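You operate a simulated robot arm through the tools that you are given. There is no shell and no other tool.

Carry out the task below with a simulated robot arm. There is one attempt and no reset: what you move stays moved.

TASK
Uncross the green plugs of modules 1 and 3 and test both modules.
Fine: each goes into the module of its number; first rest plug 1 in the dummy data socket between them; both lamps end green.
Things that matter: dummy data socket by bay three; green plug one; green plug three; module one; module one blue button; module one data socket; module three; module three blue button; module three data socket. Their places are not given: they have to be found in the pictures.

It is judged by the outcome, as a careful person would: the job done as asked, and still so three seconds after it is handed in. It fails if anything else is knocked over, pushed out of place, dropped, spilled or broken.

THE ROBOT
A 7-joint arm with a two-finger parallel gripper, fixed in place. Base frame: the origin is on the floor under the middle of its stand, x ahead of it, y to its left, z up. Readings come in m, rad, newtons and seconds.
With the tool pointing down near the work surface it reaches from about 0.36 to 0.76 m from the base axis. Its first joint turns from -2.496 to 2.496 rad. Payload 3 kg.
Tool frame: the origin (TCP) lies between the finger pads and is the grasp point; the fingertips stand 0.03 m ahead of it; z points along the fingers, y is the line along which they close. Largest opening 0.094 m; finger width 0.028, thickness 0.01; the body of the gripper, 0.05 by 0.096 m, starts 0.055 m behind the TCP.
Orientation is that of the tool frame in the base frame, as a unit quaternion [x, y, z, w]. With the fingers straight down and closing along the base's y, the tool's x points along the base's -x, its y along +y and its z along -z.

THE INTERFACE
- The arm moves only by the tool move_arm. Its argument "series" is a list of rows, each an object of numbers (a shift or turn left out is 0, a gripper value left out holds the last): "dx", "dy", "dz": the shift along the tool's x, y, z in units of 30 mm (1.0 is 30 mm); "wx", "wy", "wz": the turn, a rotation vector about the tool's x, y, z in units of 6 degrees (1.0 is 6 degrees); "hand": the finger opening in m, from 0 to 0.094. In form: [{"dx": .., "dy": .., "dz": .., "wx": .., "wy": .., "wz": .., "hand": ..}, ...]. A call has 1 to 20 rows; each row shifts and turns the commanded pose from where the row before left it, along the tool's axes as they then stand. A call with a number of a shift or a turn outside -1 to 1 is refused whole. Rows are played at 5 a second. More than 0.05 m and 0.15 rad between two rows, or a gripper value outside its range, and nothing of the call is played. Where a pose cannot be reached the arm comes as near as it can. A force on the tool above 40 N (or 10 N above the force at the start of the call, whichever is more), or a blocked arm, ends the call early, and 0.2 s more pass. The fingers move at their own pace (about 0.045 m/s each) and stop on an object; they squeeze with about 20 N. The grip force told is the motor's: it shows also when the fingers shut on nothing. Time passes only in rows, and 0.2 s behind the last, so rows that do not move let the fingers close. It gives the time, the measured TCP pose, the force on the tool (base axes), the opening and the grip force at its end, in the units of the frame above (readings bear some noise), with the torque about the TCP (base axes, N m) and any sound that the robot's microphone picked up, and new pictures: "views" is both (left out), scene, wrist or none.
- Cameras (640 x 400 px; columns grow to the right, rows downward): "scene" is fixed at [0.0514, 0.649, 1.6847]; the picture's right is [-0.85, -0.52, 0.00], its down [-0.21, 0.35, -0.91] and it looks along [0.48, -0.78, -0.41] (base axes); focal length 360 px, centre (320, 200). "wrist" rides on the gripper at [0.076, 0.014, -0.103] in the tool frame; the picture's right is [-0.18, 0.98, 0.00], its down [-0.75, -0.14, -0.64] and it looks along [-0.63, -0.12, 0.77] (tool axes); focal length 243 px, centre (320, 200).
- move_column(by): moves the trunk up (or, below 0, down) by that many m; the arm rides with it, the base frame stays. It gives what a move gives, with no picture.
- measure_at(camera, pixels): for up to 12 pixels [column, row] of the newest picture of that camera ("zoom" is the newest enlarged one), the place [x, y, z] in the base frame of the surface seen there, good to about 0.002 m. It takes no simulated time.
- inspect(camera, box): a new picture of the part [left, top, right, bottom] of that camera's present view, enlarged. It takes no simulated time.
- close_job(): hands the job in; it is judged then, once.

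Unless the task says otherwise, let go and move clear before handing in.

The tools are called after "Call:" by a JSON object that holds its "op" and its "data". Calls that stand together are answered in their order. move_arm: Moves the arm, as the interface text tells. Its arguments: {"type":"object","properties":{"series":{"type":"array","items":{"type":"object","properties":{"dx":{"type":"number"},"dy":{"type":"number"},"dz":{"type":"number"},"wx":{"type":"number"},"wy":{"type":"number"},"wz":{"type":"number"},"hand":{"type":"number"}}}},"views":{"type":"string","enum":["both","scene","wrist","none"]}},"required":["series"]} The other tools are called the same way: move_column (by) moves the trunk up or down; measure_at (camera, pixels) gives the place of the surface under pixels of a picture; inspect (camera, box) takes an enlarged picture of a part of a camera's view; close_job () hands the job in.

At the start:

```text
time_s: 0.0
ee_pos: [0.5071, -0.2577, 1.2645]
orientation: [0.0, 1.0, 0.001, -0.001]
ft_force: [-0.6, 0.7, -0.2]
torque: [0.01, -0.01, -0.01]
grip_width: 0.0941
grasp_force: 0.1
trunk travel left (down, up): [-0.3, 0.09]
```

scene: 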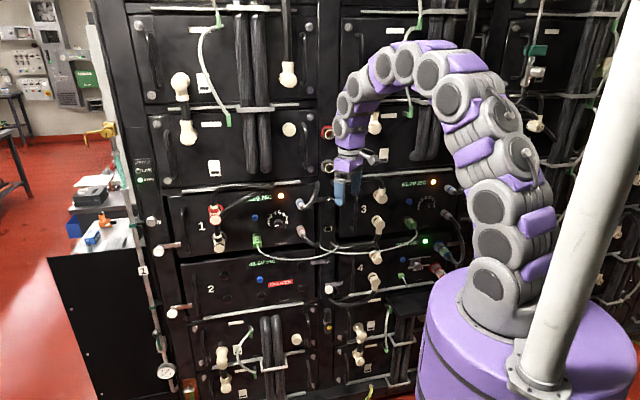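
wrist: 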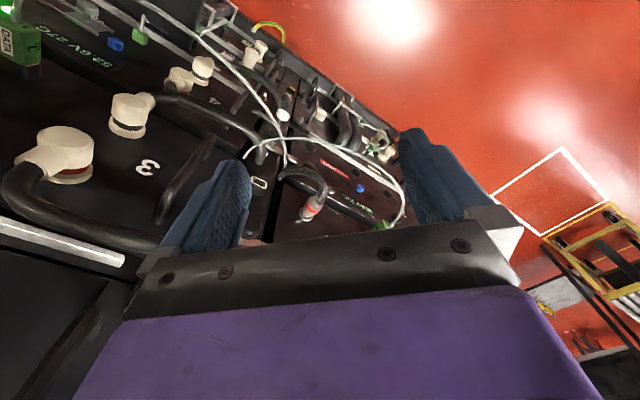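

The scene picture shows a rack with modules 1–4; green plugs seem to be near pixels (257,240) and (411,225). I'll enlarge those regions before moving anything.

Call:
{"op": "inspect", "data": {"camera": "scene", "box": [160, 170, 330, 276]}}

Call:
{"op": "inspect", "data": {"camera": "scene", "box": [310, 170, 480, 276]}}

Call:
{"op": "inspect", "data": {"camera": "wrist", "box": [0, 0, 200, 125]}}

```text
3.76 times, centred on (245, 223) of scene
```

zoom: 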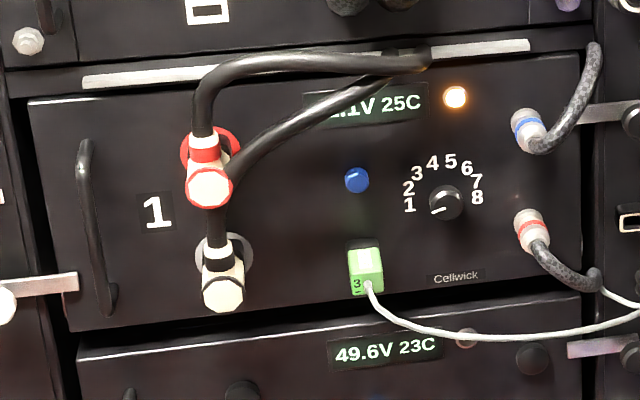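

```text
3.76 times, centred on (395, 223) of scene
```

zoom: 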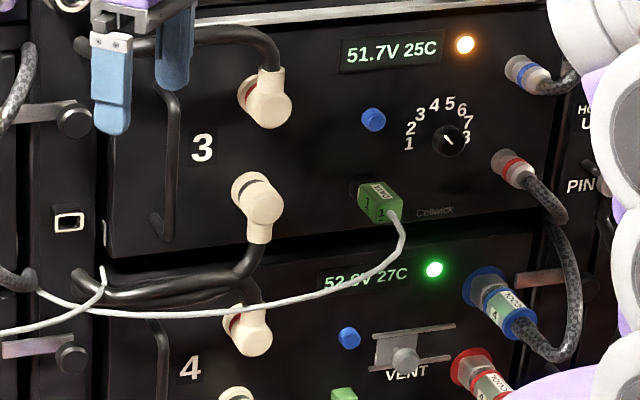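

```text
3.20 times, centred on (100, 62) of wrist
```

zoom: 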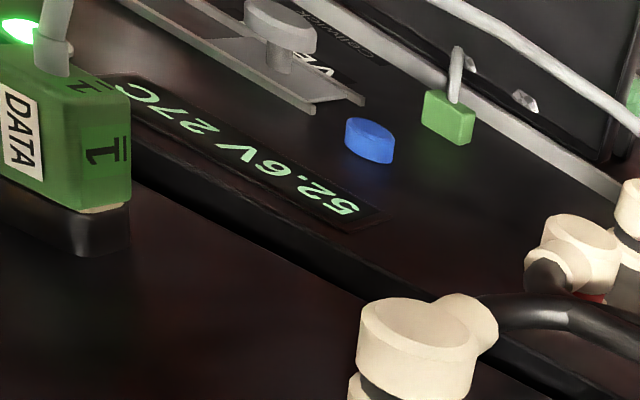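

Zooms show green plug "3" sits in module 1 (scene ≈ (257,241)) and green plug "1" sits in module 3 (scene ≈ (411,224)); a white-framed socket on the pillar at scene ≈ (328,228) looks like the dummy. I'll measure these places.

Call:
{"op": "measure_at", "data": {"camera": "scene", "pixels": [[257, 241], [411, 224], [328, 228], [255, 218], [409, 202], [281, 196], [433, 182], [230, 235], [390, 205], [340, 232], [325, 245], [210, 240]]}}

Call:
{"op": "inspect", "data": {"camera": "scene", "box": [300, 205, 364, 245]}}

```text
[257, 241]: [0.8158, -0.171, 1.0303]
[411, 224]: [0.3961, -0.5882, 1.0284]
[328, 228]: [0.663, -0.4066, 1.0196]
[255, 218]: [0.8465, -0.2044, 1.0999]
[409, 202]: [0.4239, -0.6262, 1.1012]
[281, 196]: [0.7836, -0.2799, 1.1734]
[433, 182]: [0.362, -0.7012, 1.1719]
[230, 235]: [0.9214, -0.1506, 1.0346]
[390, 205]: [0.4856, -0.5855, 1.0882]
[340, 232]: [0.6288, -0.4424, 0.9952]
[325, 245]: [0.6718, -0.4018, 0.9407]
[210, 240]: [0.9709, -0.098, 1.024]
```

```text
10.00 times, centred on (332, 225) of scene
```

zoom: 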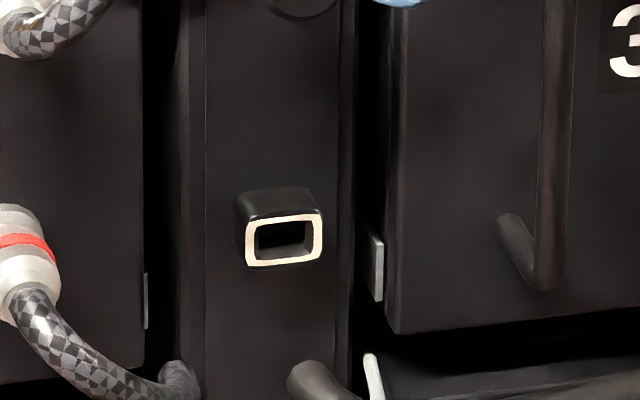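

The rack face runs at 45° (outward normal about (-0.71, 0.71, 0), face at x−y≈1.07), with plugs standing about 60 mm proud. I'll look closer at the plugs, the cables and the arm's present posture.

Call:
{"op": "inspect", "data": {"camera": "scene", "box": [384, 205, 448, 245]}}

Call:
{"op": "measure_at", "data": {"camera": "zoom", "pixels": [[200, 165], [240, 150], [210, 200], [270, 180], [270, 130], [205, 240], [280, 205], [160, 120], [275, 240], [240, 195], [180, 170], [250, 220]]}}

Call:
{"op": "inspect", "data": {"camera": "scene", "box": [225, 220, 289, 260]}}

Call:
{"op": "inspect", "data": {"camera": "scene", "box": [240, 200, 432, 320]}}

Call:
{"op": "measure_at", "data": {"camera": "scene", "pixels": [[490, 280], [495, 240], [490, 200], [465, 95], [400, 65], [350, 120], [515, 155], [340, 190], [347, 165], [380, 155]]}}

```text
10.00 times, centred on (416, 225) of scene
```

zoom: 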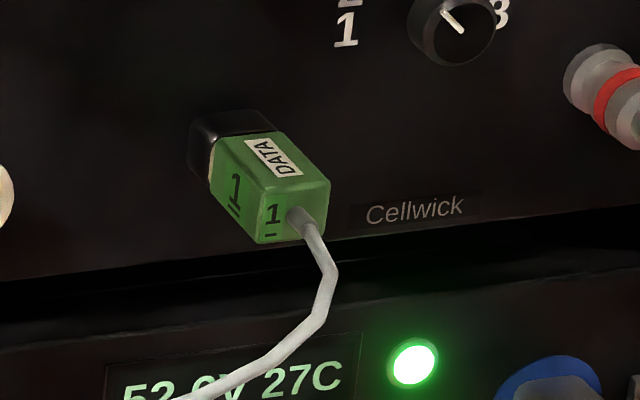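

```text
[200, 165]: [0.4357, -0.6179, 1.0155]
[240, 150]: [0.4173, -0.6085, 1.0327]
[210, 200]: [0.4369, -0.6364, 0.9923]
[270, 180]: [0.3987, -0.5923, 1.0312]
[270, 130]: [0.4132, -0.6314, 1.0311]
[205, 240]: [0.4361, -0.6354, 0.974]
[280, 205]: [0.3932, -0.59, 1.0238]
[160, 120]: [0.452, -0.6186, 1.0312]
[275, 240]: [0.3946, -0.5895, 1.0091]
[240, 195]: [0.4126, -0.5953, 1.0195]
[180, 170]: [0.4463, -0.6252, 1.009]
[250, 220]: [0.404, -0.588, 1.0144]
```

```text
10.00 times, centred on (257, 240) of scene
```

zoom: 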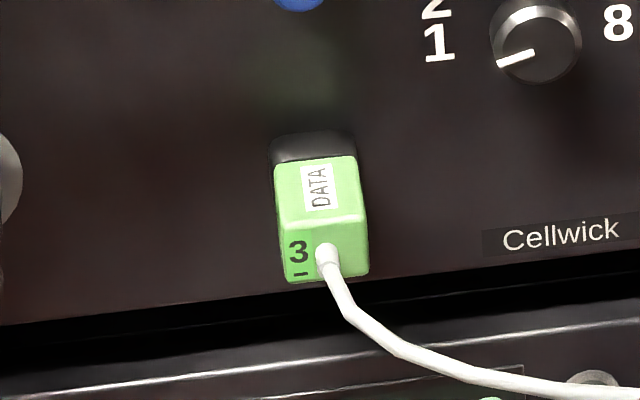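

```text
3.33 times, centred on (336, 260) of scene
```

zoom: 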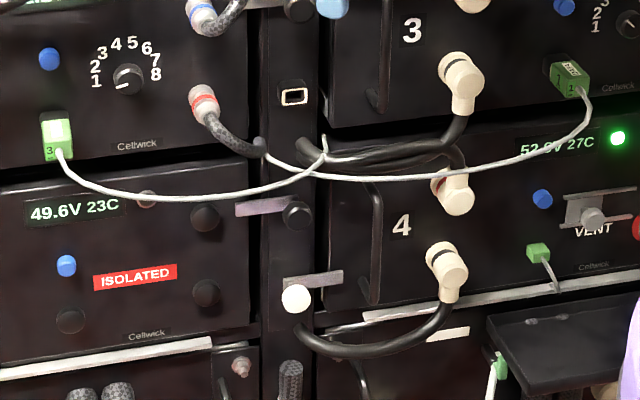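

```text
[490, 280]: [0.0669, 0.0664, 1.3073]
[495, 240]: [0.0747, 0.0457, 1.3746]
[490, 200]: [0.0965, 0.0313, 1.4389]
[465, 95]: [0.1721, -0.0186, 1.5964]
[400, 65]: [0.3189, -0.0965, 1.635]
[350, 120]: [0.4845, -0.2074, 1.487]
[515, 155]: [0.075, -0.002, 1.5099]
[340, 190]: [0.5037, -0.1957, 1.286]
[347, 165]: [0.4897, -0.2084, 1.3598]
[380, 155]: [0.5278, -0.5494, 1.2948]
```

Plug 1 (zoom ≈ (290,215)) is about 26 mm wide, 22 mm tall and 44 mm long, standing straight out of the face with its cable leaving the outer end. I'll grip it horizontally with the tool level, so I'll first yaw the tool in free space and see whether the wrist allows the camera-up attitude.

Call:
{"op": "move_arm", "data": {"series": [{"wz": -1, "hand": 0.06}, {"wz": -1}, {"wz": -1}, {"wz": -1}, {"wz": -1}, {"wz": -1}, {"wz": -1}, {"wz": -1}, {"wz": -1}, {"wz": -1}, {"wz": -1}, {"wz": -1}], "views": "none"}}

```text
time_s: 2.6
ee_pos: [0.5062, -0.2586, 1.2648]
orientation: [-0.588, 0.809, 0.0, 0.001]
ft_force: [-0.3, 0.4, -0.5]
torque: [0.0, 0.0, -0.03]
grip_width: 0.06
grasp_force: 0.0
trunk travel left (down, up): [-0.3, 0.09]
```

The wrist followed the 72° yaw exactly, so I'll continue the rest of the way to 135°.

Call:
{"op": "move_arm", "data": {"series": [{"wz": -1}, {"wz": -1}, {"wz": -1}, {"wz": -1}, {"wz": -1}, {"wz": -1}, {"wz": -1}, {"wz": -1}, {"wz": -1}, {"wz": -1}, {"wz": -0.5}, {}], "views": "both"}}

```text
time_s: 5.2
ee_pos: [0.5052, -0.2575, 1.2658]
orientation: [0.924, -0.382, 0.0, 0.0]
ft_force: [-0.5, -0.2, -0.6]
torque: [0.01, 0.01, 0.02]
grip_width: 0.0599
grasp_force: 0.0
trunk travel left (down, up): [-0.3, 0.09]
```

scene: 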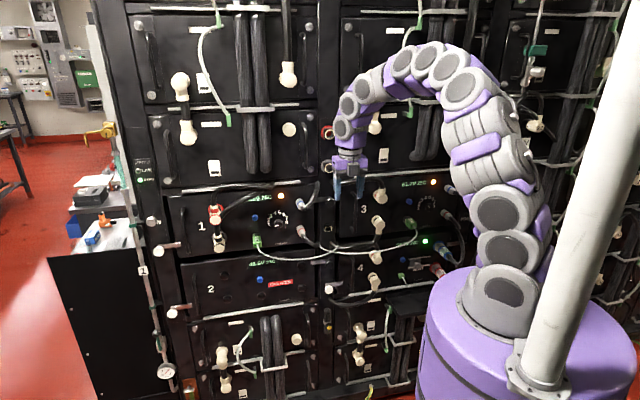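
wrist: 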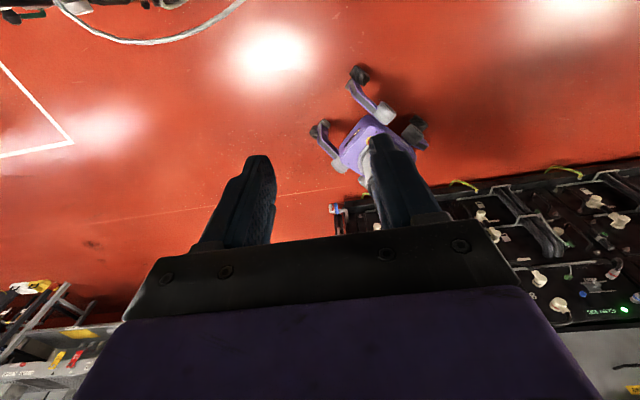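

The yaw to 135° worked. Now I'll tilt the tool by 90° about its y axis so the fingers point at the rack, well clear of the face.

Call:
{"op": "move_arm", "data": {"series": [{"wy": 1}, {"wy": 1}, {"wy": 1}, {"wy": 1}, {"wy": 1}, {"wy": 1}, {"wy": 1}, {"wy": 1}, {"wy": 1}, {"wy": 1}, {"wy": 1}, {"wy": 1}, {"wy": 1}, {"wy": 1}, {"wy": 1}, {}], "views": "both"}}

```text
time_s: 8.6
ee_pos: [0.5161, -0.259, 1.266]
orientation: [0.787, -0.327, 0.482, 0.201]
ft_force: [-0.7, -0.5, 0.3]
torque: [0.01, 0.01, 0.02]
grip_width: 0.0599
grasp_force: 0.1
out of reach, approached as far as the arm can: row 10, 11, 12, 13, 14, 15
trunk travel left (down, up): [-0.3, 0.09]
```

scene: 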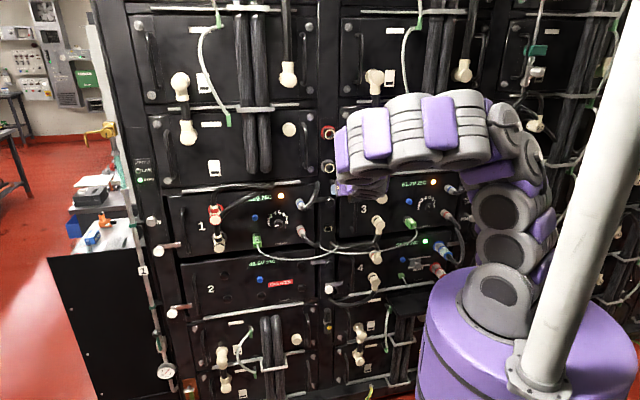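
wrist: 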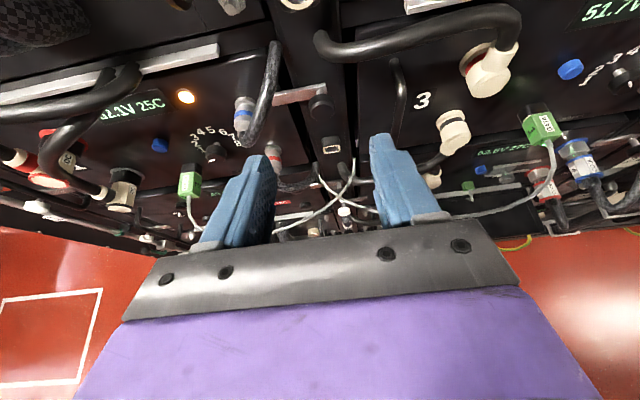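

The tool reached only about 63° of tilt because the wrist is too high and close in relative to the shoulder. Lowering the trunk brings the shoulder nearer to the plug height (z≈1.02), and the hand is still at depth 0.55, clear of the face.

Call:
{"op": "move_column", "data": {"by": -0.2}}

```text
time_s: 10.8
ee_pos: [0.5156, -0.259, 1.0673]
orientation: [0.788, -0.326, 0.483, 0.201]
ft_force: [-0.1, 0.8, 0.1]
torque: [-0.01, 0.0, 0.05]
grip_width: 0.06
grasp_force: 0.1
trunk travel left (down, up): [-0.1, 0.29]
```

TCP is now at z=1.067. I'll send an idle row to see whether the commanded pose resumes from the measured pose.

Call:
{"op": "move_arm", "data": {"series": [{}, {}], "views": "none"}}

```text
time_s: 11.4
ee_pos: [0.5159, -0.2595, 1.0676]
orientation: [0.788, -0.326, 0.483, 0.2]
ft_force: [0.3, 0.3, -1.0]
torque: [-0.01, -0.01, -0.01]
grip_width: 0.0601
grasp_force: 0.1
trunk travel left (down, up): [-0.1, 0.29]
```

The command resumes from the reached pose. I'll look at the arm's posture before choosing how to get level.

Call:
{"op": "inspect", "data": {"camera": "scene", "box": [288, 100, 608, 300]}}

Call:
{"op": "measure_at", "data": {"camera": "scene", "pixels": [[490, 280], [500, 240], [500, 200], [450, 150], [400, 150], [360, 180]]}}

```text
2.00 times, centred on (448, 200) of scene
```

zoom: 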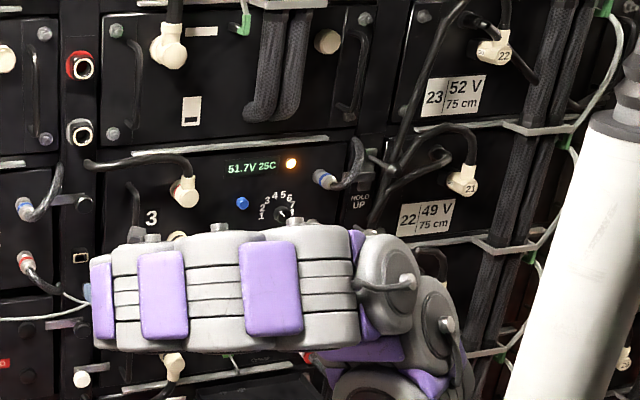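

```text
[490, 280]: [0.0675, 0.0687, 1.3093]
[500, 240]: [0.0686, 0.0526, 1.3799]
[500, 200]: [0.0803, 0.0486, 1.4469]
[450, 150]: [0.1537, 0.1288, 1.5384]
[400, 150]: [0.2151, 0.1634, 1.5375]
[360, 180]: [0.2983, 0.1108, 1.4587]
```

The elbow has swung out to the side, so the arm still has room. I'll slide the hand sideways (tool +y, picture right) to in front of module 3 at the same depth and then try the tilt again.

Call:
{"op": "move_arm", "data": {"series": [{"dy": 1}, {"dy": 1}, {"dy": 1}, {"dy": 1}, {"dy": 1}, {"dy": 1}, {"dy": 1}, {"dy": 1}, {"dy": 1}, {"dy": 1}, {"wy": 1}, {"wy": 1}, {"wy": 1}, {}], "views": "both"}}

```text
time_s: 14.4
ee_pos: [0.5238, -0.2864, 1.1132]
orientation: [0.716, -0.313, 0.574, 0.244]
ft_force: [0.3, -0.4, 0.1]
torque: [-0.01, 0.0, -0.01]
grip_width: 0.0602
grasp_force: 0.0
out of reach, approached as far as the arm can: row 1, 2, 3, 4, 5, 6, 7, 8, 9, 10, 11, 12, 13
trunk travel left (down, up): [-0.1, 0.29]
```

scene: 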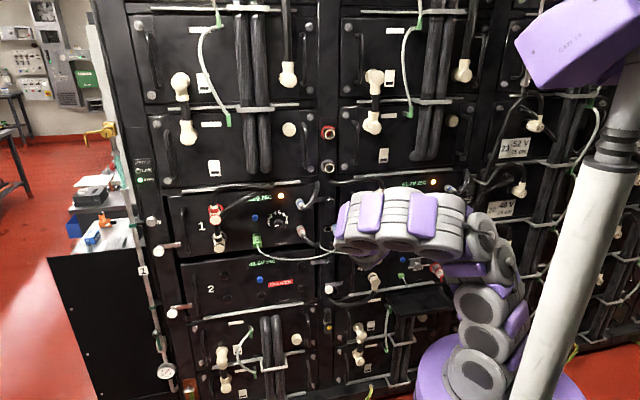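
wrist: 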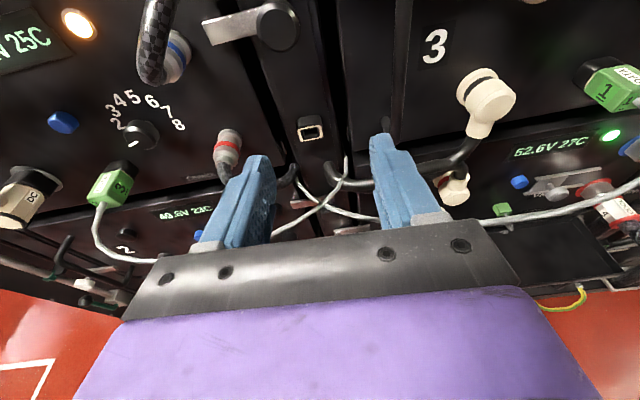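

Tilt is now about 77° but the sideways motion stalled because the arm is in a cramped posture. The grip does not need an exactly level tool, as pads closing along the rack's horizontal stay flat on the plug sides at any pitch. I'll lower the trunk fully for better reach, then unwind the tilt somewhat.

Call:
{"op": "move_column", "data": {"by": -0.1}}

Call:
{"op": "move_arm", "data": {"series": [{"wy": -1, "dx": 0.5}, {"wy": -1, "dx": 0.5}, {"wy": -1, "dx": 0.5}, {"wy": -1, "dx": 0.5}, {"wy": -1, "dx": 0.5}, {}], "views": "scene"}}

```text
time_s: 15.7
ee_pos: [0.5246, -0.2861, 1.012]
orientation: [0.716, -0.313, 0.575, 0.243]
ft_force: [0.3, 0.7, -0.3]
torque: [-0.03, 0.0, 0.01]
grip_width: 0.0599
grasp_force: 0.1
trunk travel left (down, up): [0.0, 0.39]
```

```text
time_s: 17.1
ee_pos: [0.5456, -0.3113, 1.0791]
orientation: [0.841, -0.366, 0.368, 0.155]
ft_force: [0.1, -0.6, 0.9]
torque: [0.03, -0.03, 0.03]
grip_width: 0.06
grasp_force: 0.0
trunk travel left (down, up): [0.0, 0.39]
```

scene: 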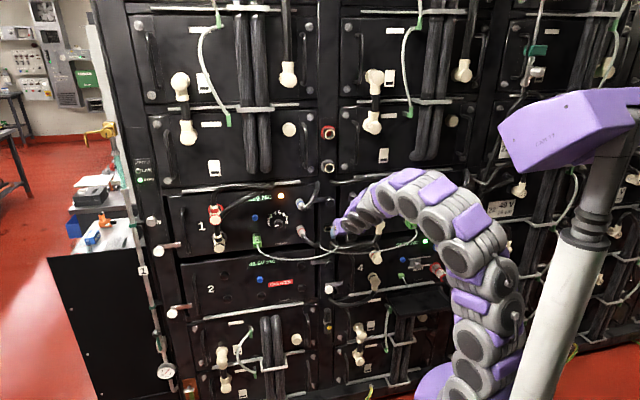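

The arm is back in a normal elbow-up posture with tilt about 47°. I'll back off 40 mm from the rack and then slide right to in front of module 3.

Call:
{"op": "move_arm", "data": {"series": [{"dx": -0.45, "dz": -0.48}, {"dx": -0.45, "dz": -0.48}, {"dy": 1}, {"dy": 1}, {"dy": 1}, {"dy": 1}, {"dy": 1}, {"dy": 1}, {"dy": 1}, {"dy": 1}, {"dy": 1}, {"dy": 1}, {}], "views": "both"}}

```text
time_s: 19.9
ee_pos: [0.2987, -0.4867, 1.0753]
orientation: [0.841, -0.365, 0.369, 0.154]
ft_force: [-0.3, -0.4, -0.2]
torque: [0.01, -0.03, 0.0]
grip_width: 0.0599
grasp_force: 0.1
trunk travel left (down, up): [0.0, 0.39]
```

scene: 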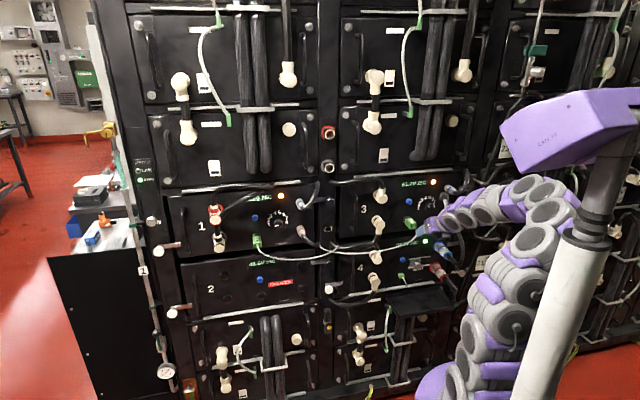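
wrist: 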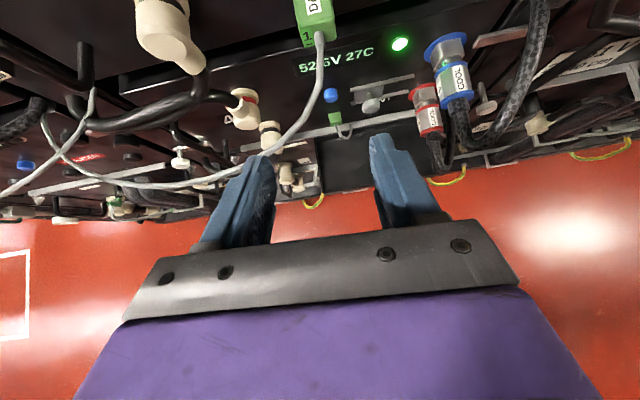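

The hand is now roughly in front of plug 1 (wrist view: plug at (315,20), cable below it). I'll trim the small yaw error and raise the tilt stepwise to see what is reachable here.

Call:
{"op": "move_arm", "data": {"series": [{"wx": 0.14, "wz": -0.26}, {"wy": 1}, {"wy": 1}, {"wy": 1}, {"wy": 1}, {}], "views": "both"}}

```text
time_s: 21.3
ee_pos: [0.2991, -0.4886, 1.0752]
orientation: [0.751, -0.312, 0.536, 0.224]
ft_force: [-0.2, -0.4, 1.5]
torque: [-0.02, -0.03, 0.02]
grip_width: 0.0601
grasp_force: 0.0
trunk travel left (down, up): [0.0, 0.39]
```

scene: 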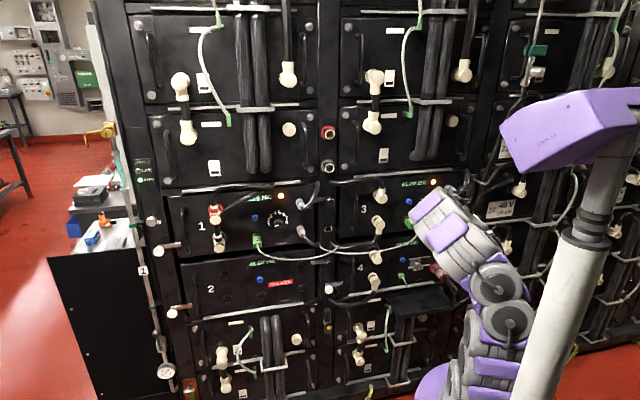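
wrist: 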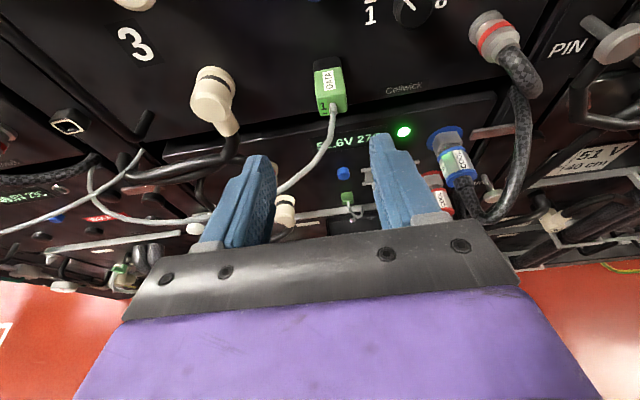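

Tilt is now 71° with the yaw well aligned, and the wrist camera sees plug 1 clearly at (330,90). I'll enlarge and measure it precisely.

Call:
{"op": "inspect", "data": {"camera": "wrist", "box": [282, 50, 378, 110]}}

```text
6.67 times, centred on (330, 80) of wrist
```

zoom: 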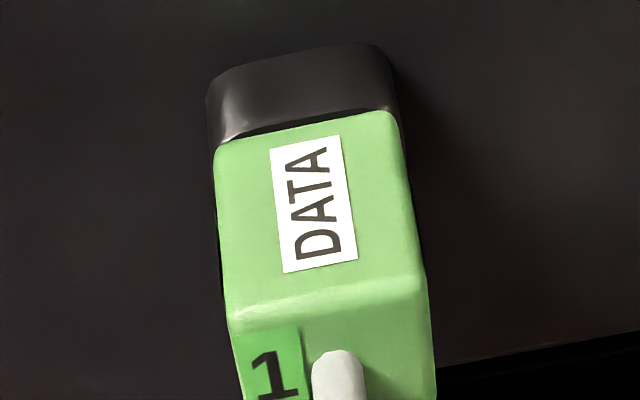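

Call:
{"op": "measure_at", "data": {"camera": "zoom", "pixels": [[222, 160], [388, 128], [238, 290], [415, 265], [320, 130], [330, 285], [225, 140], [390, 90], [310, 100], [300, 60], [255, 340], [420, 340]]}}

```text
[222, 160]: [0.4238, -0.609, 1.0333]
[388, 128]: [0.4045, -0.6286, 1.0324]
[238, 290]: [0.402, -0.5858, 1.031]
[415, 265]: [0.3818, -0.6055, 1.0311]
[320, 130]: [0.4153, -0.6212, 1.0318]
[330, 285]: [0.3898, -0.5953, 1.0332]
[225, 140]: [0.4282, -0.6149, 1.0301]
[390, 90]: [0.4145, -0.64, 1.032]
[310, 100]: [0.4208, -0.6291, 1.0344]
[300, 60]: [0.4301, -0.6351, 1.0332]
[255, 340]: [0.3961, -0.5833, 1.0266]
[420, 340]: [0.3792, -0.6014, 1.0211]
```

From the measurements plug 1 spans about 30 mm wide (centre s=(x+y)/√2≈−0.144), z≈1.009–1.033, and depth 0.693–0.735. I'll move to a pre-grasp point in front of it and check alignment in the pictures.

Call:
{"op": "move_arm", "data": {"series": [{"dx": -0.185, "dy": 0.085, "dz": 0.618}, {"dx": -0.185, "dy": 0.085, "dz": 0.618}, {"dx": -0.185, "dy": 0.085, "dz": 0.618}, {"dx": -0.185, "dy": 0.085, "dz": 0.618}, {}], "views": "both"}}

```text
time_s: 22.5
ee_pos: [0.3376, -0.5397, 1.031]
orientation: [0.751, -0.312, 0.538, 0.222]
ft_force: [0.4, 0.3, 0.2]
torque: [0.0, 0.01, -0.01]
grip_width: 0.0601
grasp_force: 0.1
trunk travel left (down, up): [0.0, 0.39]
```

scene: 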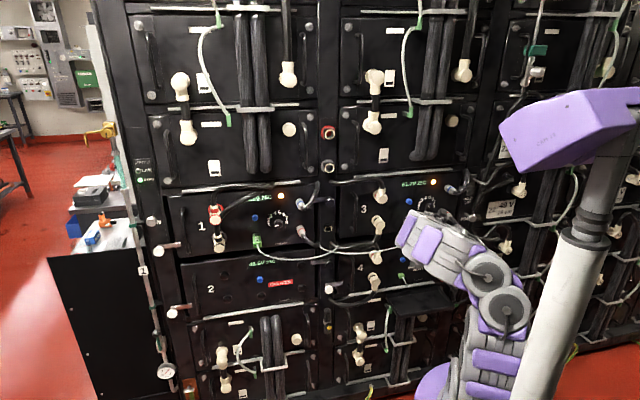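
wrist: 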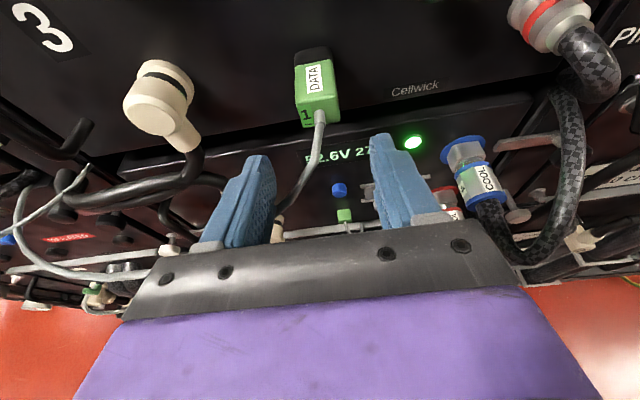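

TCP is at s=−0.143, depth 0.620, z=1.031, aimed at the plug. The cable (wrist (318,115)→(285,205)) passes near the left finger, so I'll measure it before advancing.

Call:
{"op": "measure_at", "data": {"camera": "wrist", "pixels": [[320, 118], [319, 130], [312, 160], [300, 185], [289, 200], [262, 165], [380, 145], [268, 230], [390, 225], [317, 80], [300, 112], [335, 108]]}}

```text
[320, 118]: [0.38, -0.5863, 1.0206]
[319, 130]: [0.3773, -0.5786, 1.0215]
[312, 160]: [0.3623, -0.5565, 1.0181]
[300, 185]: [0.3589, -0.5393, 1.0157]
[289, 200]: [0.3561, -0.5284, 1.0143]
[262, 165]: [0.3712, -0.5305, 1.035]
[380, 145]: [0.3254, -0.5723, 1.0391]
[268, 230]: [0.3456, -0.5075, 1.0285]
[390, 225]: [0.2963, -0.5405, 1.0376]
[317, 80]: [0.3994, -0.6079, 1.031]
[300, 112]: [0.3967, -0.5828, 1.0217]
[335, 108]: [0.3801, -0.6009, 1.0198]
```

The cable leaves the plug straight outward for about 70 mm at z≈1.018 before curving left, so a steep approach from above avoids pressing it with the palm. I'll rise, ease the tilt to about 55°, and move over the plug before descending.

Call:
{"op": "move_arm", "data": {"series": [{"dx": 0.7, "dz": -0.24}, {"dx": 0.7, "dz": -0.24}, {"wy": -0.894}, {"wy": -0.894}, {"wy": -0.894}, {"dx": 0.5, "dz": 0.71, "dy": 0.015}, {"dx": 0.5, "dz": 0.71, "dy": 0.015}, {"dx": 0.45, "dz": 0.65, "dy": 0.015}, {}], "views": "both"}}

```text
time_s: 24.5
ee_pos: [0.3888, -0.5927, 1.0747]
orientation: [0.818, -0.34, 0.427, 0.178]
ft_force: [-0.7, 0.2, -0.1]
torque: [0.01, 0.0, -0.03]
grip_width: 0.06
grasp_force: 0.1
trunk travel left (down, up): [0.0, 0.39]
```

scene: 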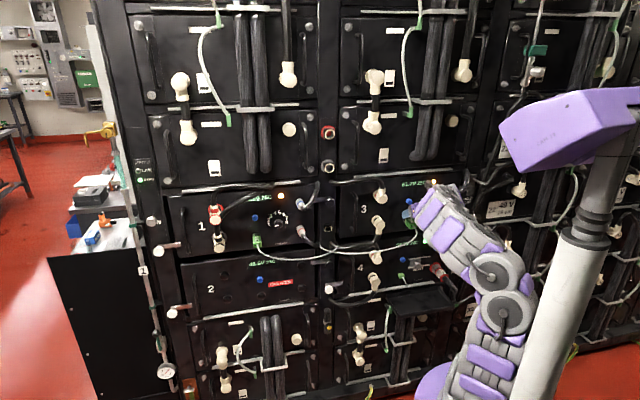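
wrist: 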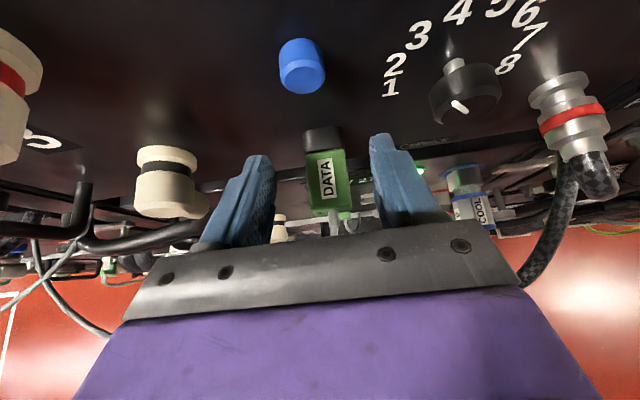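

TCP is at s=−0.144, depth 0.694, z=1.075 with the plug (wrist (325,175)) between the fingers. I'll descend over it to z≈1.029, fingertips just short of the black shroud.

Call:
{"op": "move_arm", "data": {"series": [{"dx": -0.376, "dz": 0.345}, {"dx": -0.376, "dz": 0.345}, {"dx": -0.376, "dz": 0.345}, {}], "views": "wrist"}}

```text
time_s: 25.5
ee_pos: [0.3933, -0.5995, 1.0292]
orientation: [0.819, -0.34, 0.427, 0.177]
ft_force: [0.3, -0.4, -0.3]
torque: [0.03, -0.02, -0.03]
grip_width: 0.0601
grasp_force: 0.1
trunk travel left (down, up): [0.0, 0.39]
```

wrist: 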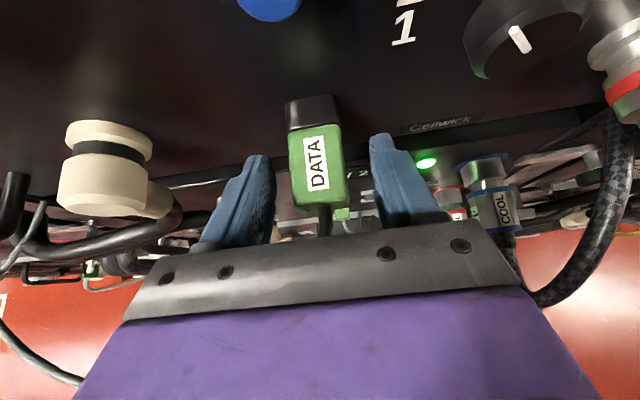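

The fingers straddle the plug (plug edges about 20–25 px from each finger) with no force. I'll close on it.

Call:
{"op": "move_arm", "data": {"series": [{"hand": 0.0}, {}, {}, {}, {}], "views": "wrist"}}

```text
time_s: 26.7
ee_pos: [0.395, -0.5994, 1.0291]
orientation: [0.819, -0.339, 0.428, 0.177]
ft_force: [1.6, -1.0, 0.0]
torque: [-0.02, -0.05, -0.01]
grip_width: 0.0335
grasp_force: 20.1
trunk travel left (down, up): [0.0, 0.39]
```

wrist: 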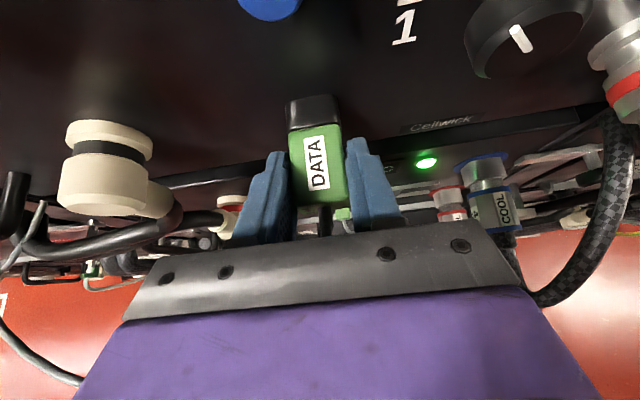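

The plug is gripped (opening 33.5 mm, 20 N). I'll take one more idle reading as a reference for the seated pose, then pull straight out along −depth in small steps.

Call:
{"op": "move_arm", "data": {"series": [{}], "views": "none"}}

Call:
{"op": "move_arm", "data": {"series": [{"dx": -0.096, "dz": -0.137}, {"dx": -0.096, "dz": -0.137}, {"dx": -0.096, "dz": -0.137}, {"dx": -0.096, "dz": -0.137}], "views": "wrist"}}

```text
time_s: 27.1
ee_pos: [0.3942, -0.5979, 1.0289]
orientation: [0.819, -0.341, 0.427, 0.178]
ft_force: [0.9, -0.5, 0.8]
torque: [-0.05, -0.01, 0.01]
grip_width: 0.0335
grasp_force: 20.1
trunk travel left (down, up): [0.0, 0.39]
```

```text
time_s: 28.1
ee_pos: [0.3783, -0.5836, 1.0303]
orientation: [0.819, -0.34, 0.427, 0.177]
ft_force: [0.1, 0.0, 0.7]
torque: [-0.01, 0.01, 0.03]
grip_width: 0.0336
grasp_force: 20.2
trunk travel left (down, up): [0.0, 0.39]
```

wrist: 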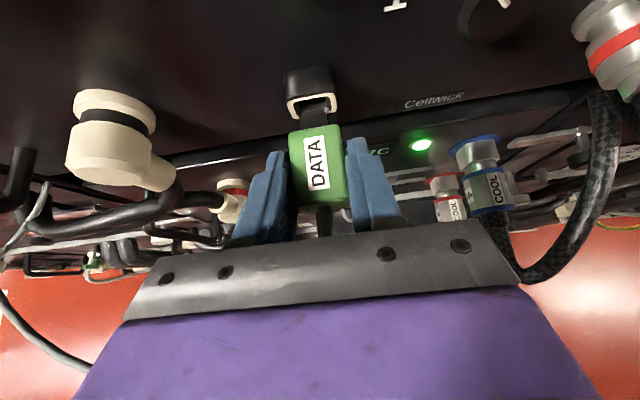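

The plug is sliding out with no slip; its tongue is visible at wrist (315,110) and part still in the socket. I'll pull another 40 mm straight out.

Call:
{"op": "move_arm", "data": {"series": [{"dx": -0.15, "dz": -0.214}, {"dx": -0.15, "dz": -0.214}, {"dx": -0.191, "dz": -0.273}, {"dx": -0.191, "dz": -0.273}, {"dx": -0.191, "dz": -0.273}], "views": "both"}}

```text
time_s: 29.3
ee_pos: [0.348, -0.5516, 1.0295]
orientation: [0.819, -0.34, 0.427, 0.177]
ft_force: [-0.3, -0.5, -0.8]
torque: [0.02, 0.01, -0.01]
grip_width: 0.0332
grasp_force: 20.5
trunk travel left (down, up): [0.0, 0.39]
```

scene: 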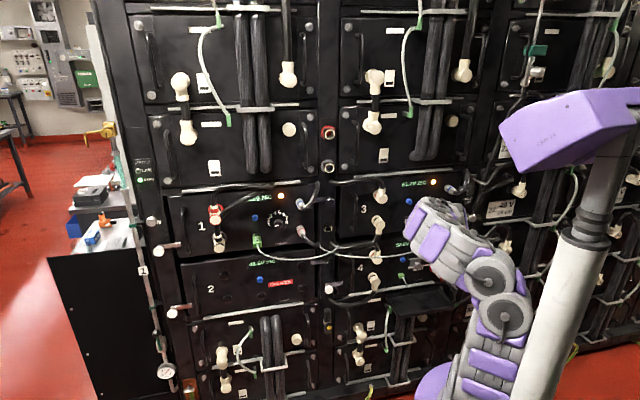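
wrist: 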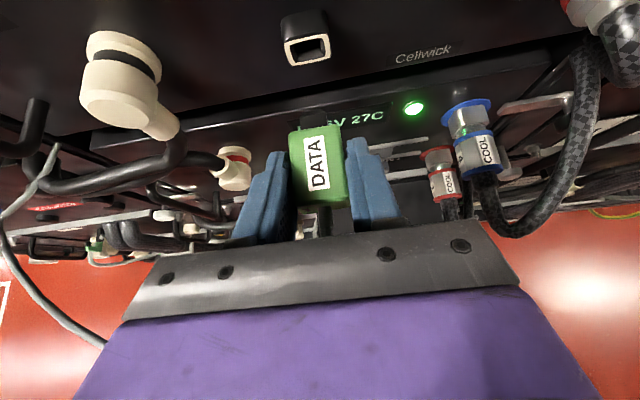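

Plug 1 is free and held straight. I'll measure the empty module 3 socket frame (wrist (307,48)) as reference, and the dummy socket in the scene view, so the seated offset can be transferred.

Call:
{"op": "inspect", "data": {"camera": "wrist", "box": [259, 15, 355, 75]}}

```text
6.67 times, centred on (307, 45) of wrist
```

zoom: 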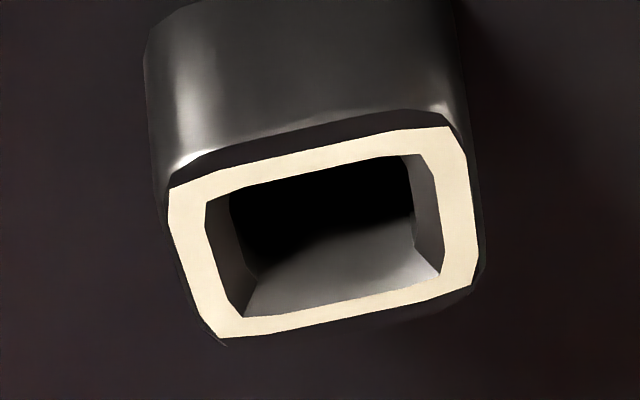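

Call:
{"op": "measure_at", "data": {"camera": "zoom", "pixels": [[188, 205], [456, 160], [215, 310], [465, 265], [300, 168], [330, 312], [190, 250], [458, 210], [380, 148], [230, 323], [185, 220], [462, 240]]}}

Call:
{"op": "inspect", "data": {"camera": "scene", "box": [304, 205, 352, 235]}}

```text
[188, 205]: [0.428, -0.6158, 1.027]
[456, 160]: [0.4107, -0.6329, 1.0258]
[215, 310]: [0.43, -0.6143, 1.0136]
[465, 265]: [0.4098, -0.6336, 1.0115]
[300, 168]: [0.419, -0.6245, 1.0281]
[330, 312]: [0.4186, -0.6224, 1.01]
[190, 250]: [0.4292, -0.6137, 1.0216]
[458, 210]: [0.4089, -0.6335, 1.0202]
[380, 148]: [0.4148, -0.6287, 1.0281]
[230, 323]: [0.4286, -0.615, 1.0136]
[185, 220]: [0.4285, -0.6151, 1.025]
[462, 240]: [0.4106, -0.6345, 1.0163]
```

```text
13.33 times, centred on (328, 220) of scene
```

zoom: 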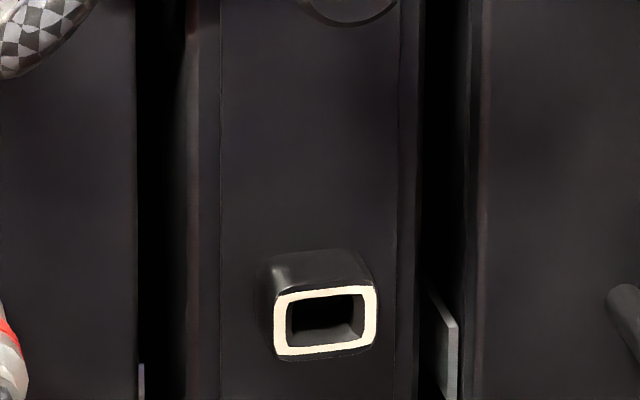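

Module 3's socket frame centre is about s=−0.145, depth 0.738, z=1.019, so the seated TCP is 36 mm in front of and 10 mm above it. Now the same for the dummy frame in the zoom (frame at (282..370, 292..350)).

Call:
{"op": "measure_at", "data": {"camera": "zoom", "pixels": [[281, 305], [281, 330], [371, 300], [371, 328], [310, 294], [345, 290], [300, 351], [350, 345], [280, 318], [371, 312], [325, 292], [325, 348]]}}

Call:
{"op": "measure_at", "data": {"camera": "scene", "pixels": [[308, 200], [303, 232], [300, 228], [326, 200], [335, 203], [378, 192], [378, 226], [314, 205], [300, 203], [376, 257], [311, 238], [330, 288]]}}

```text
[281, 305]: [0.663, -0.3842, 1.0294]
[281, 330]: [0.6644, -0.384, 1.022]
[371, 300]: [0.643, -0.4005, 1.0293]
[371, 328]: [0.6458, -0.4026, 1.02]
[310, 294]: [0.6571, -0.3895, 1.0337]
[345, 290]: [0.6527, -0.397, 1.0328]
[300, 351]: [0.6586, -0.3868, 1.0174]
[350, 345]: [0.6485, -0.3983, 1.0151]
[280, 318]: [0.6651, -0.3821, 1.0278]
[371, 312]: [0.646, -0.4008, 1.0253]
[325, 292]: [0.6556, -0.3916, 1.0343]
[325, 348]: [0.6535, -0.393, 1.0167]
```

```text
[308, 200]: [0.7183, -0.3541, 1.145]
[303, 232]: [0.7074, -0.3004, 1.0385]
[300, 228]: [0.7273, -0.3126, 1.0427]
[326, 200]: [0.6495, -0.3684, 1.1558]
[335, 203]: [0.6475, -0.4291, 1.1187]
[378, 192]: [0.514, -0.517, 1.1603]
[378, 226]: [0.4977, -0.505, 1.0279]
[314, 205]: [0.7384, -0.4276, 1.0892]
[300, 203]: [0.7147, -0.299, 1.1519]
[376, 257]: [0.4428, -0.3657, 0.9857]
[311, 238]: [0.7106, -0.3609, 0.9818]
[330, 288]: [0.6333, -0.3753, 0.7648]
```

The dummy frame centre is about s=0.1855, depth 0.740, z=1.025. I'll retreat to depth ≈0.58 so the plug clears the cream connectors (they reach out to about 0.70), then slide left to in front of the dummy.

Call:
{"op": "move_arm", "data": {"series": [{"dx": -0.357, "dz": -0.51}, {"dx": -0.357, "dz": -0.51}, {"dx": -0.357, "dz": -0.51}, {"dy": -1}, {"dy": -1}, {"dy": -1}, {"dy": -1}, {"dy": -1}, {"dy": -1}, {"dy": -1}, {"dy": -1}, {"dy": -1}, {"dy": -1}, {"dy": -1}, {}], "views": "both"}}

```text
time_s: 32.5
ee_pos: [0.5416, -0.2754, 1.0314]
orientation: [0.819, -0.34, 0.428, 0.177]
ft_force: [-0.6, 0.9, -0.5]
torque: [-0.02, 0.01, 0.0]
grip_width: 0.0333
grasp_force: 20.0
trunk travel left (down, up): [0.0, 0.39]
```

scene: 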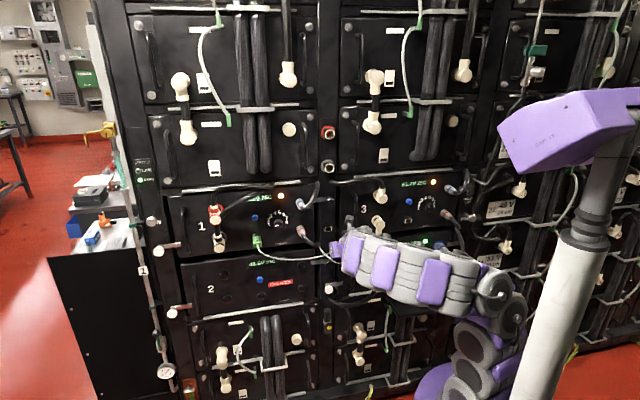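
wrist: 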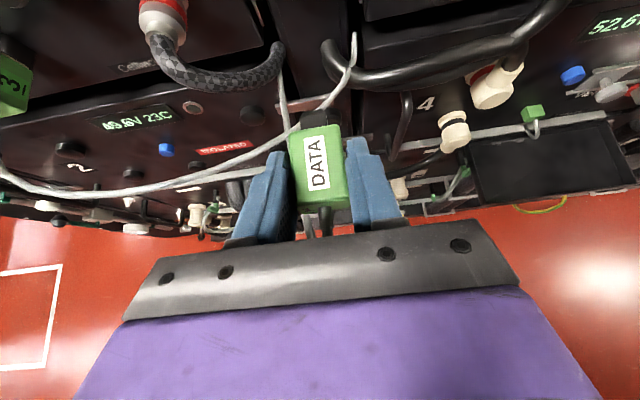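

TCP is at s=0.188, depth 0.578, z=1.031. A white cable passes near the plug's nose (wrist (300,130)–(345,80)), so I'll measure how it lies relative to the path into the dummy.

Call:
{"op": "inspect", "data": {"camera": "wrist", "box": [240, 20, 400, 120]}}

Call:
{"op": "measure_at", "data": {"camera": "wrist", "pixels": [[355, 40], [350, 70], [338, 95], [296, 132], [270, 145], [240, 158], [200, 172], [150, 187], [283, 90], [278, 55], [315, 140], [322, 110]]}}

Call:
{"op": "inspect", "data": {"camera": "scene", "box": [240, 205, 368, 285]}}

```text
4.00 times, centred on (320, 70) of wrist
```

zoom: 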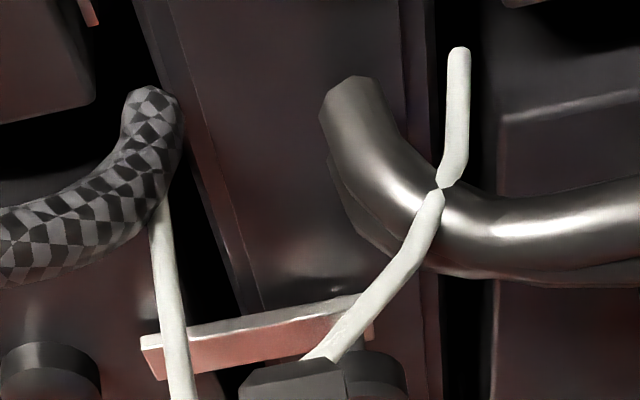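

```text
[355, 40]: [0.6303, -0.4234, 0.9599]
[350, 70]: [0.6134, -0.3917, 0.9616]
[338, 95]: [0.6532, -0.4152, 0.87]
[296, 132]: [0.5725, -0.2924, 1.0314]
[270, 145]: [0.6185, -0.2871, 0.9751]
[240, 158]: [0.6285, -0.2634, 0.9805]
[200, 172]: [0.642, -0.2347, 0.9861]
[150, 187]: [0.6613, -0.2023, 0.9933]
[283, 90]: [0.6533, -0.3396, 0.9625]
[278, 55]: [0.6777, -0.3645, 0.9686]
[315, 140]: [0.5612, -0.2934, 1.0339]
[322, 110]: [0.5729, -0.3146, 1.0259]
```

```text
5.00 times, centred on (304, 245) of scene
```

zoom: 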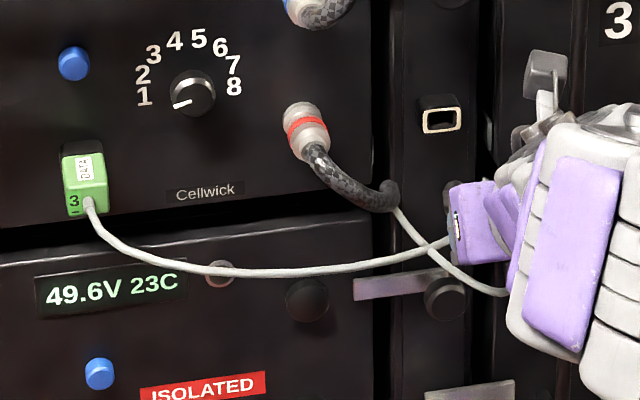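

Cable 3 runs at z≈0.96–0.98, some 40 mm under the plug's path, so the way is clear. I'll advance to about 20 mm short of the dummy and re-measure from the wrist camera.

Call:
{"op": "move_arm", "data": {"series": [{"dx": 0.45, "dz": 0.57}, {"dx": 0.45, "dz": 0.57}, {"dx": 0.45, "dz": 0.57}, {"dx": 0.35, "dz": 0.44}, {}], "views": "both"}}

```text
time_s: 33.7
ee_pos: [0.5988, -0.3381, 1.0362]
orientation: [0.819, -0.34, 0.428, 0.177]
ft_force: [-0.5, -0.8, -1.1]
torque: [-0.01, 0.01, 0.03]
grip_width: 0.0334
grasp_force: 20.2
trunk travel left (down, up): [0.0, 0.39]
```

scene: 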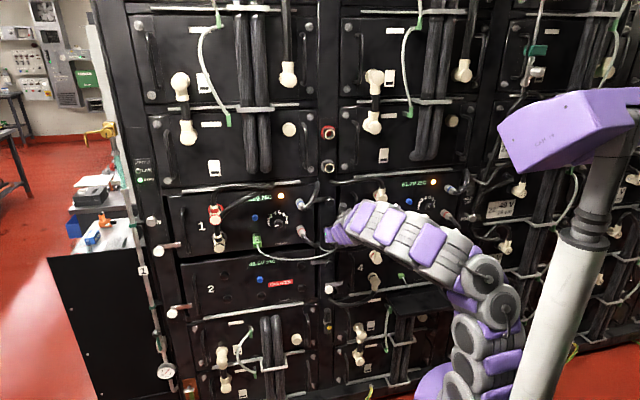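
wrist: 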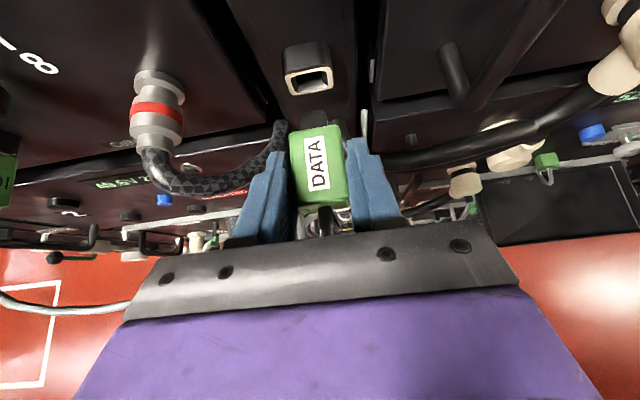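

The dummy frame is visible straight ahead at wrist (308,68). I'll enlarge and measure it.

Call:
{"op": "inspect", "data": {"camera": "wrist", "box": [260, 40, 356, 100]}}

```text
6.67 times, centred on (308, 70) of wrist
```

zoom: 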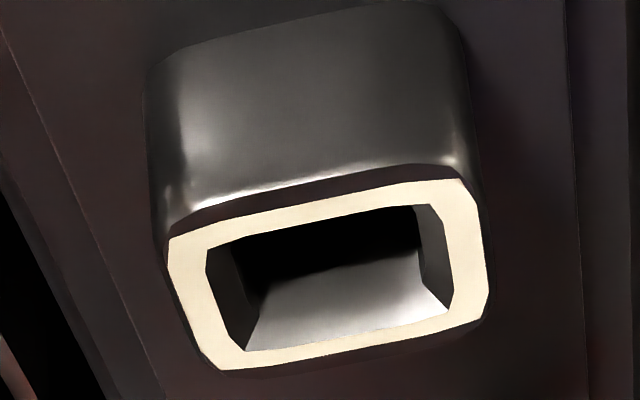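

Call:
{"op": "measure_at", "data": {"camera": "zoom", "pixels": [[187, 255], [195, 295], [215, 340], [462, 210], [468, 250], [470, 300], [280, 223], [360, 203], [290, 355], [380, 335], [320, 213], [335, 345]]}}

Call:
{"op": "measure_at", "data": {"camera": "wrist", "pixels": [[315, 135], [292, 145], [340, 140], [318, 118], [308, 117], [328, 115], [298, 195], [345, 185], [295, 170], [343, 165]]}}

```text
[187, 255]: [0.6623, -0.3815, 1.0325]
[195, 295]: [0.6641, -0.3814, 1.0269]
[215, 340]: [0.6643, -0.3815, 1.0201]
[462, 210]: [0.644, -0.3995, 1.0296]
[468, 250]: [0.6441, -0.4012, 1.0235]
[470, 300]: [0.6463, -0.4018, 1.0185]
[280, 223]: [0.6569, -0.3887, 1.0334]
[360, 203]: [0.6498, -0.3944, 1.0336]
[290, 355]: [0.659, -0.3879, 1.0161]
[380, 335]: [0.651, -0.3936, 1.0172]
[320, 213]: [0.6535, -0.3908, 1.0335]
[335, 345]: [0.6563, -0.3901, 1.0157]
```

```text
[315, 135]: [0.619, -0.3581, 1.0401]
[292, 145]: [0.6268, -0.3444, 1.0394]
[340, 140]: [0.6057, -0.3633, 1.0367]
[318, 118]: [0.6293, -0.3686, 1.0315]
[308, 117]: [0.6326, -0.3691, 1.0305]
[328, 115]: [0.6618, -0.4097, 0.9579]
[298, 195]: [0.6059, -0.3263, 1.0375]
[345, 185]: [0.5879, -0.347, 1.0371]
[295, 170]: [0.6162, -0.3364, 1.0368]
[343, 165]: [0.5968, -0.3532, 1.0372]
```

The dummy centre from the wrist is s≈0.186, z≈1.025, depth≈0.739; the target seated TCP is s≈0.1865, depth≈0.703, z≈1.035. I'll take a couple of idle readings to average out noise before inserting.

Call:
{"op": "move_arm", "data": {"series": [{}], "views": "none"}}

Call:
{"op": "move_arm", "data": {"series": [{}], "views": "none"}}

Call:
{"op": "move_arm", "data": {"series": [{}], "views": "none"}}

```text
time_s: 34.1
ee_pos: [0.5999, -0.3373, 1.0357]
orientation: [0.819, -0.34, 0.428, 0.177]
ft_force: [0.3, 0.0, -0.2]
torque: [0.02, 0.03, 0.02]
grip_width: 0.0335
grasp_force: 20.4
trunk travel left (down, up): [0.0, 0.39]
```

```text
time_s: 34.5
ee_pos: [0.5981, -0.3389, 1.035]
orientation: [0.82, -0.339, 0.427, 0.176]
ft_force: [-1.1, 0.2, -0.5]
torque: [0.01, 0.0, -0.02]
grip_width: 0.0335
grasp_force: 20.1
trunk travel left (down, up): [0.0, 0.39]
```

```text
time_s: 34.9
ee_pos: [0.5981, -0.3362, 1.0357]
orientation: [0.819, -0.34, 0.428, 0.177]
ft_force: [-1.1, 0.0, -1.3]
torque: [-0.01, 0.0, -0.03]
grip_width: 0.0335
grasp_force: 19.8
trunk travel left (down, up): [0.0, 0.39]
```

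Averaged TCP: s=0.1846, depth 0.662, z=1.0357, about 1.5 mm right of target. I'll trim that and advance 20 mm slowly so that the tongue enters the frame.

Call:
{"op": "move_arm", "data": {"series": [{"dy": -0.05, "dx": -0.02, "dz": 0.013}, {"dx": 0.0957, "dz": 0.1365}, {"dx": 0.0957, "dz": 0.1365}, {"dx": 0.0957, "dz": 0.1365}, {"dx": 0.0957, "dz": 0.1365}], "views": "wrist"}}

```text
time_s: 36.1
ee_pos: [0.6142, -0.3504, 1.0349]
orientation: [0.819, -0.34, 0.427, 0.177]
ft_force: [-0.4, -0.3, -0.9]
torque: [-0.02, -0.01, 0.01]
grip_width: 0.0334
grasp_force: 19.6
trunk travel left (down, up): [0.0, 0.39]
```

wrist: 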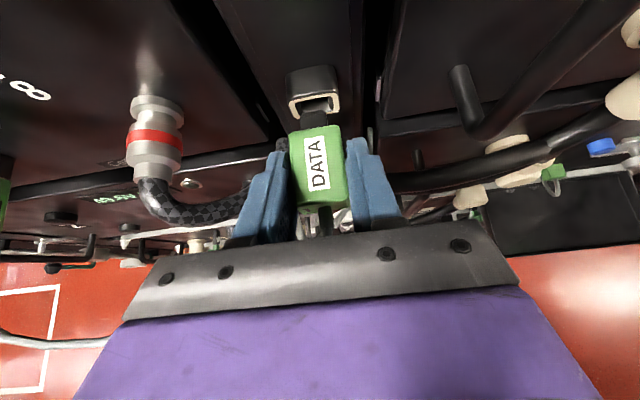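

Depth is now 0.682 with no contact force; the tongue seems to be entering the frame at wrist (315,110). I'll look closely.

Call:
{"op": "inspect", "data": {"camera": "wrist", "box": [267, 60, 363, 120]}}

```text
6.67 times, centred on (315, 90) of wrist
```

zoom: 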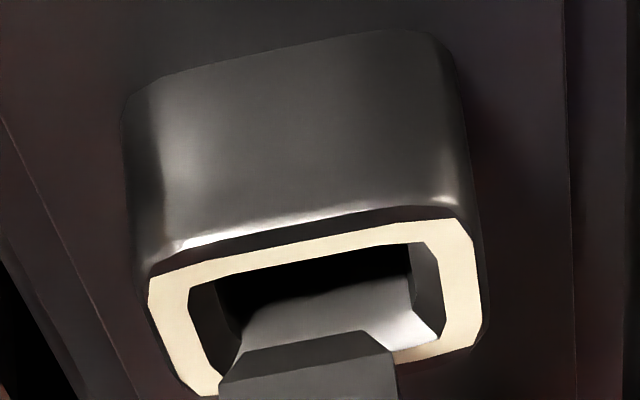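

The tongue tip sits just in front of the opening. I'll measure the tongue edges and frame to check lateral alignment.

Call:
{"op": "measure_at", "data": {"camera": "zoom", "pixels": [[232, 380], [388, 368], [310, 375], [310, 350], [255, 355], [360, 340], [170, 300], [455, 245], [462, 320], [180, 350], [300, 258], [430, 350]]}}

```text
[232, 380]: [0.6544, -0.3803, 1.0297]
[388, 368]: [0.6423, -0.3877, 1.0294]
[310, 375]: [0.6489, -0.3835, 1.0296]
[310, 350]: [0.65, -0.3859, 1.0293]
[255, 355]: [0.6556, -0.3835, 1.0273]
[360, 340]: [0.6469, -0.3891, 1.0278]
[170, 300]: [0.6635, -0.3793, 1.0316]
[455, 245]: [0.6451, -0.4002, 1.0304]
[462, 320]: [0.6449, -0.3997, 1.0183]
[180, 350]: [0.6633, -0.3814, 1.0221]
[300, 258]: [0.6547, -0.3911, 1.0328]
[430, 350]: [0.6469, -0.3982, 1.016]
```

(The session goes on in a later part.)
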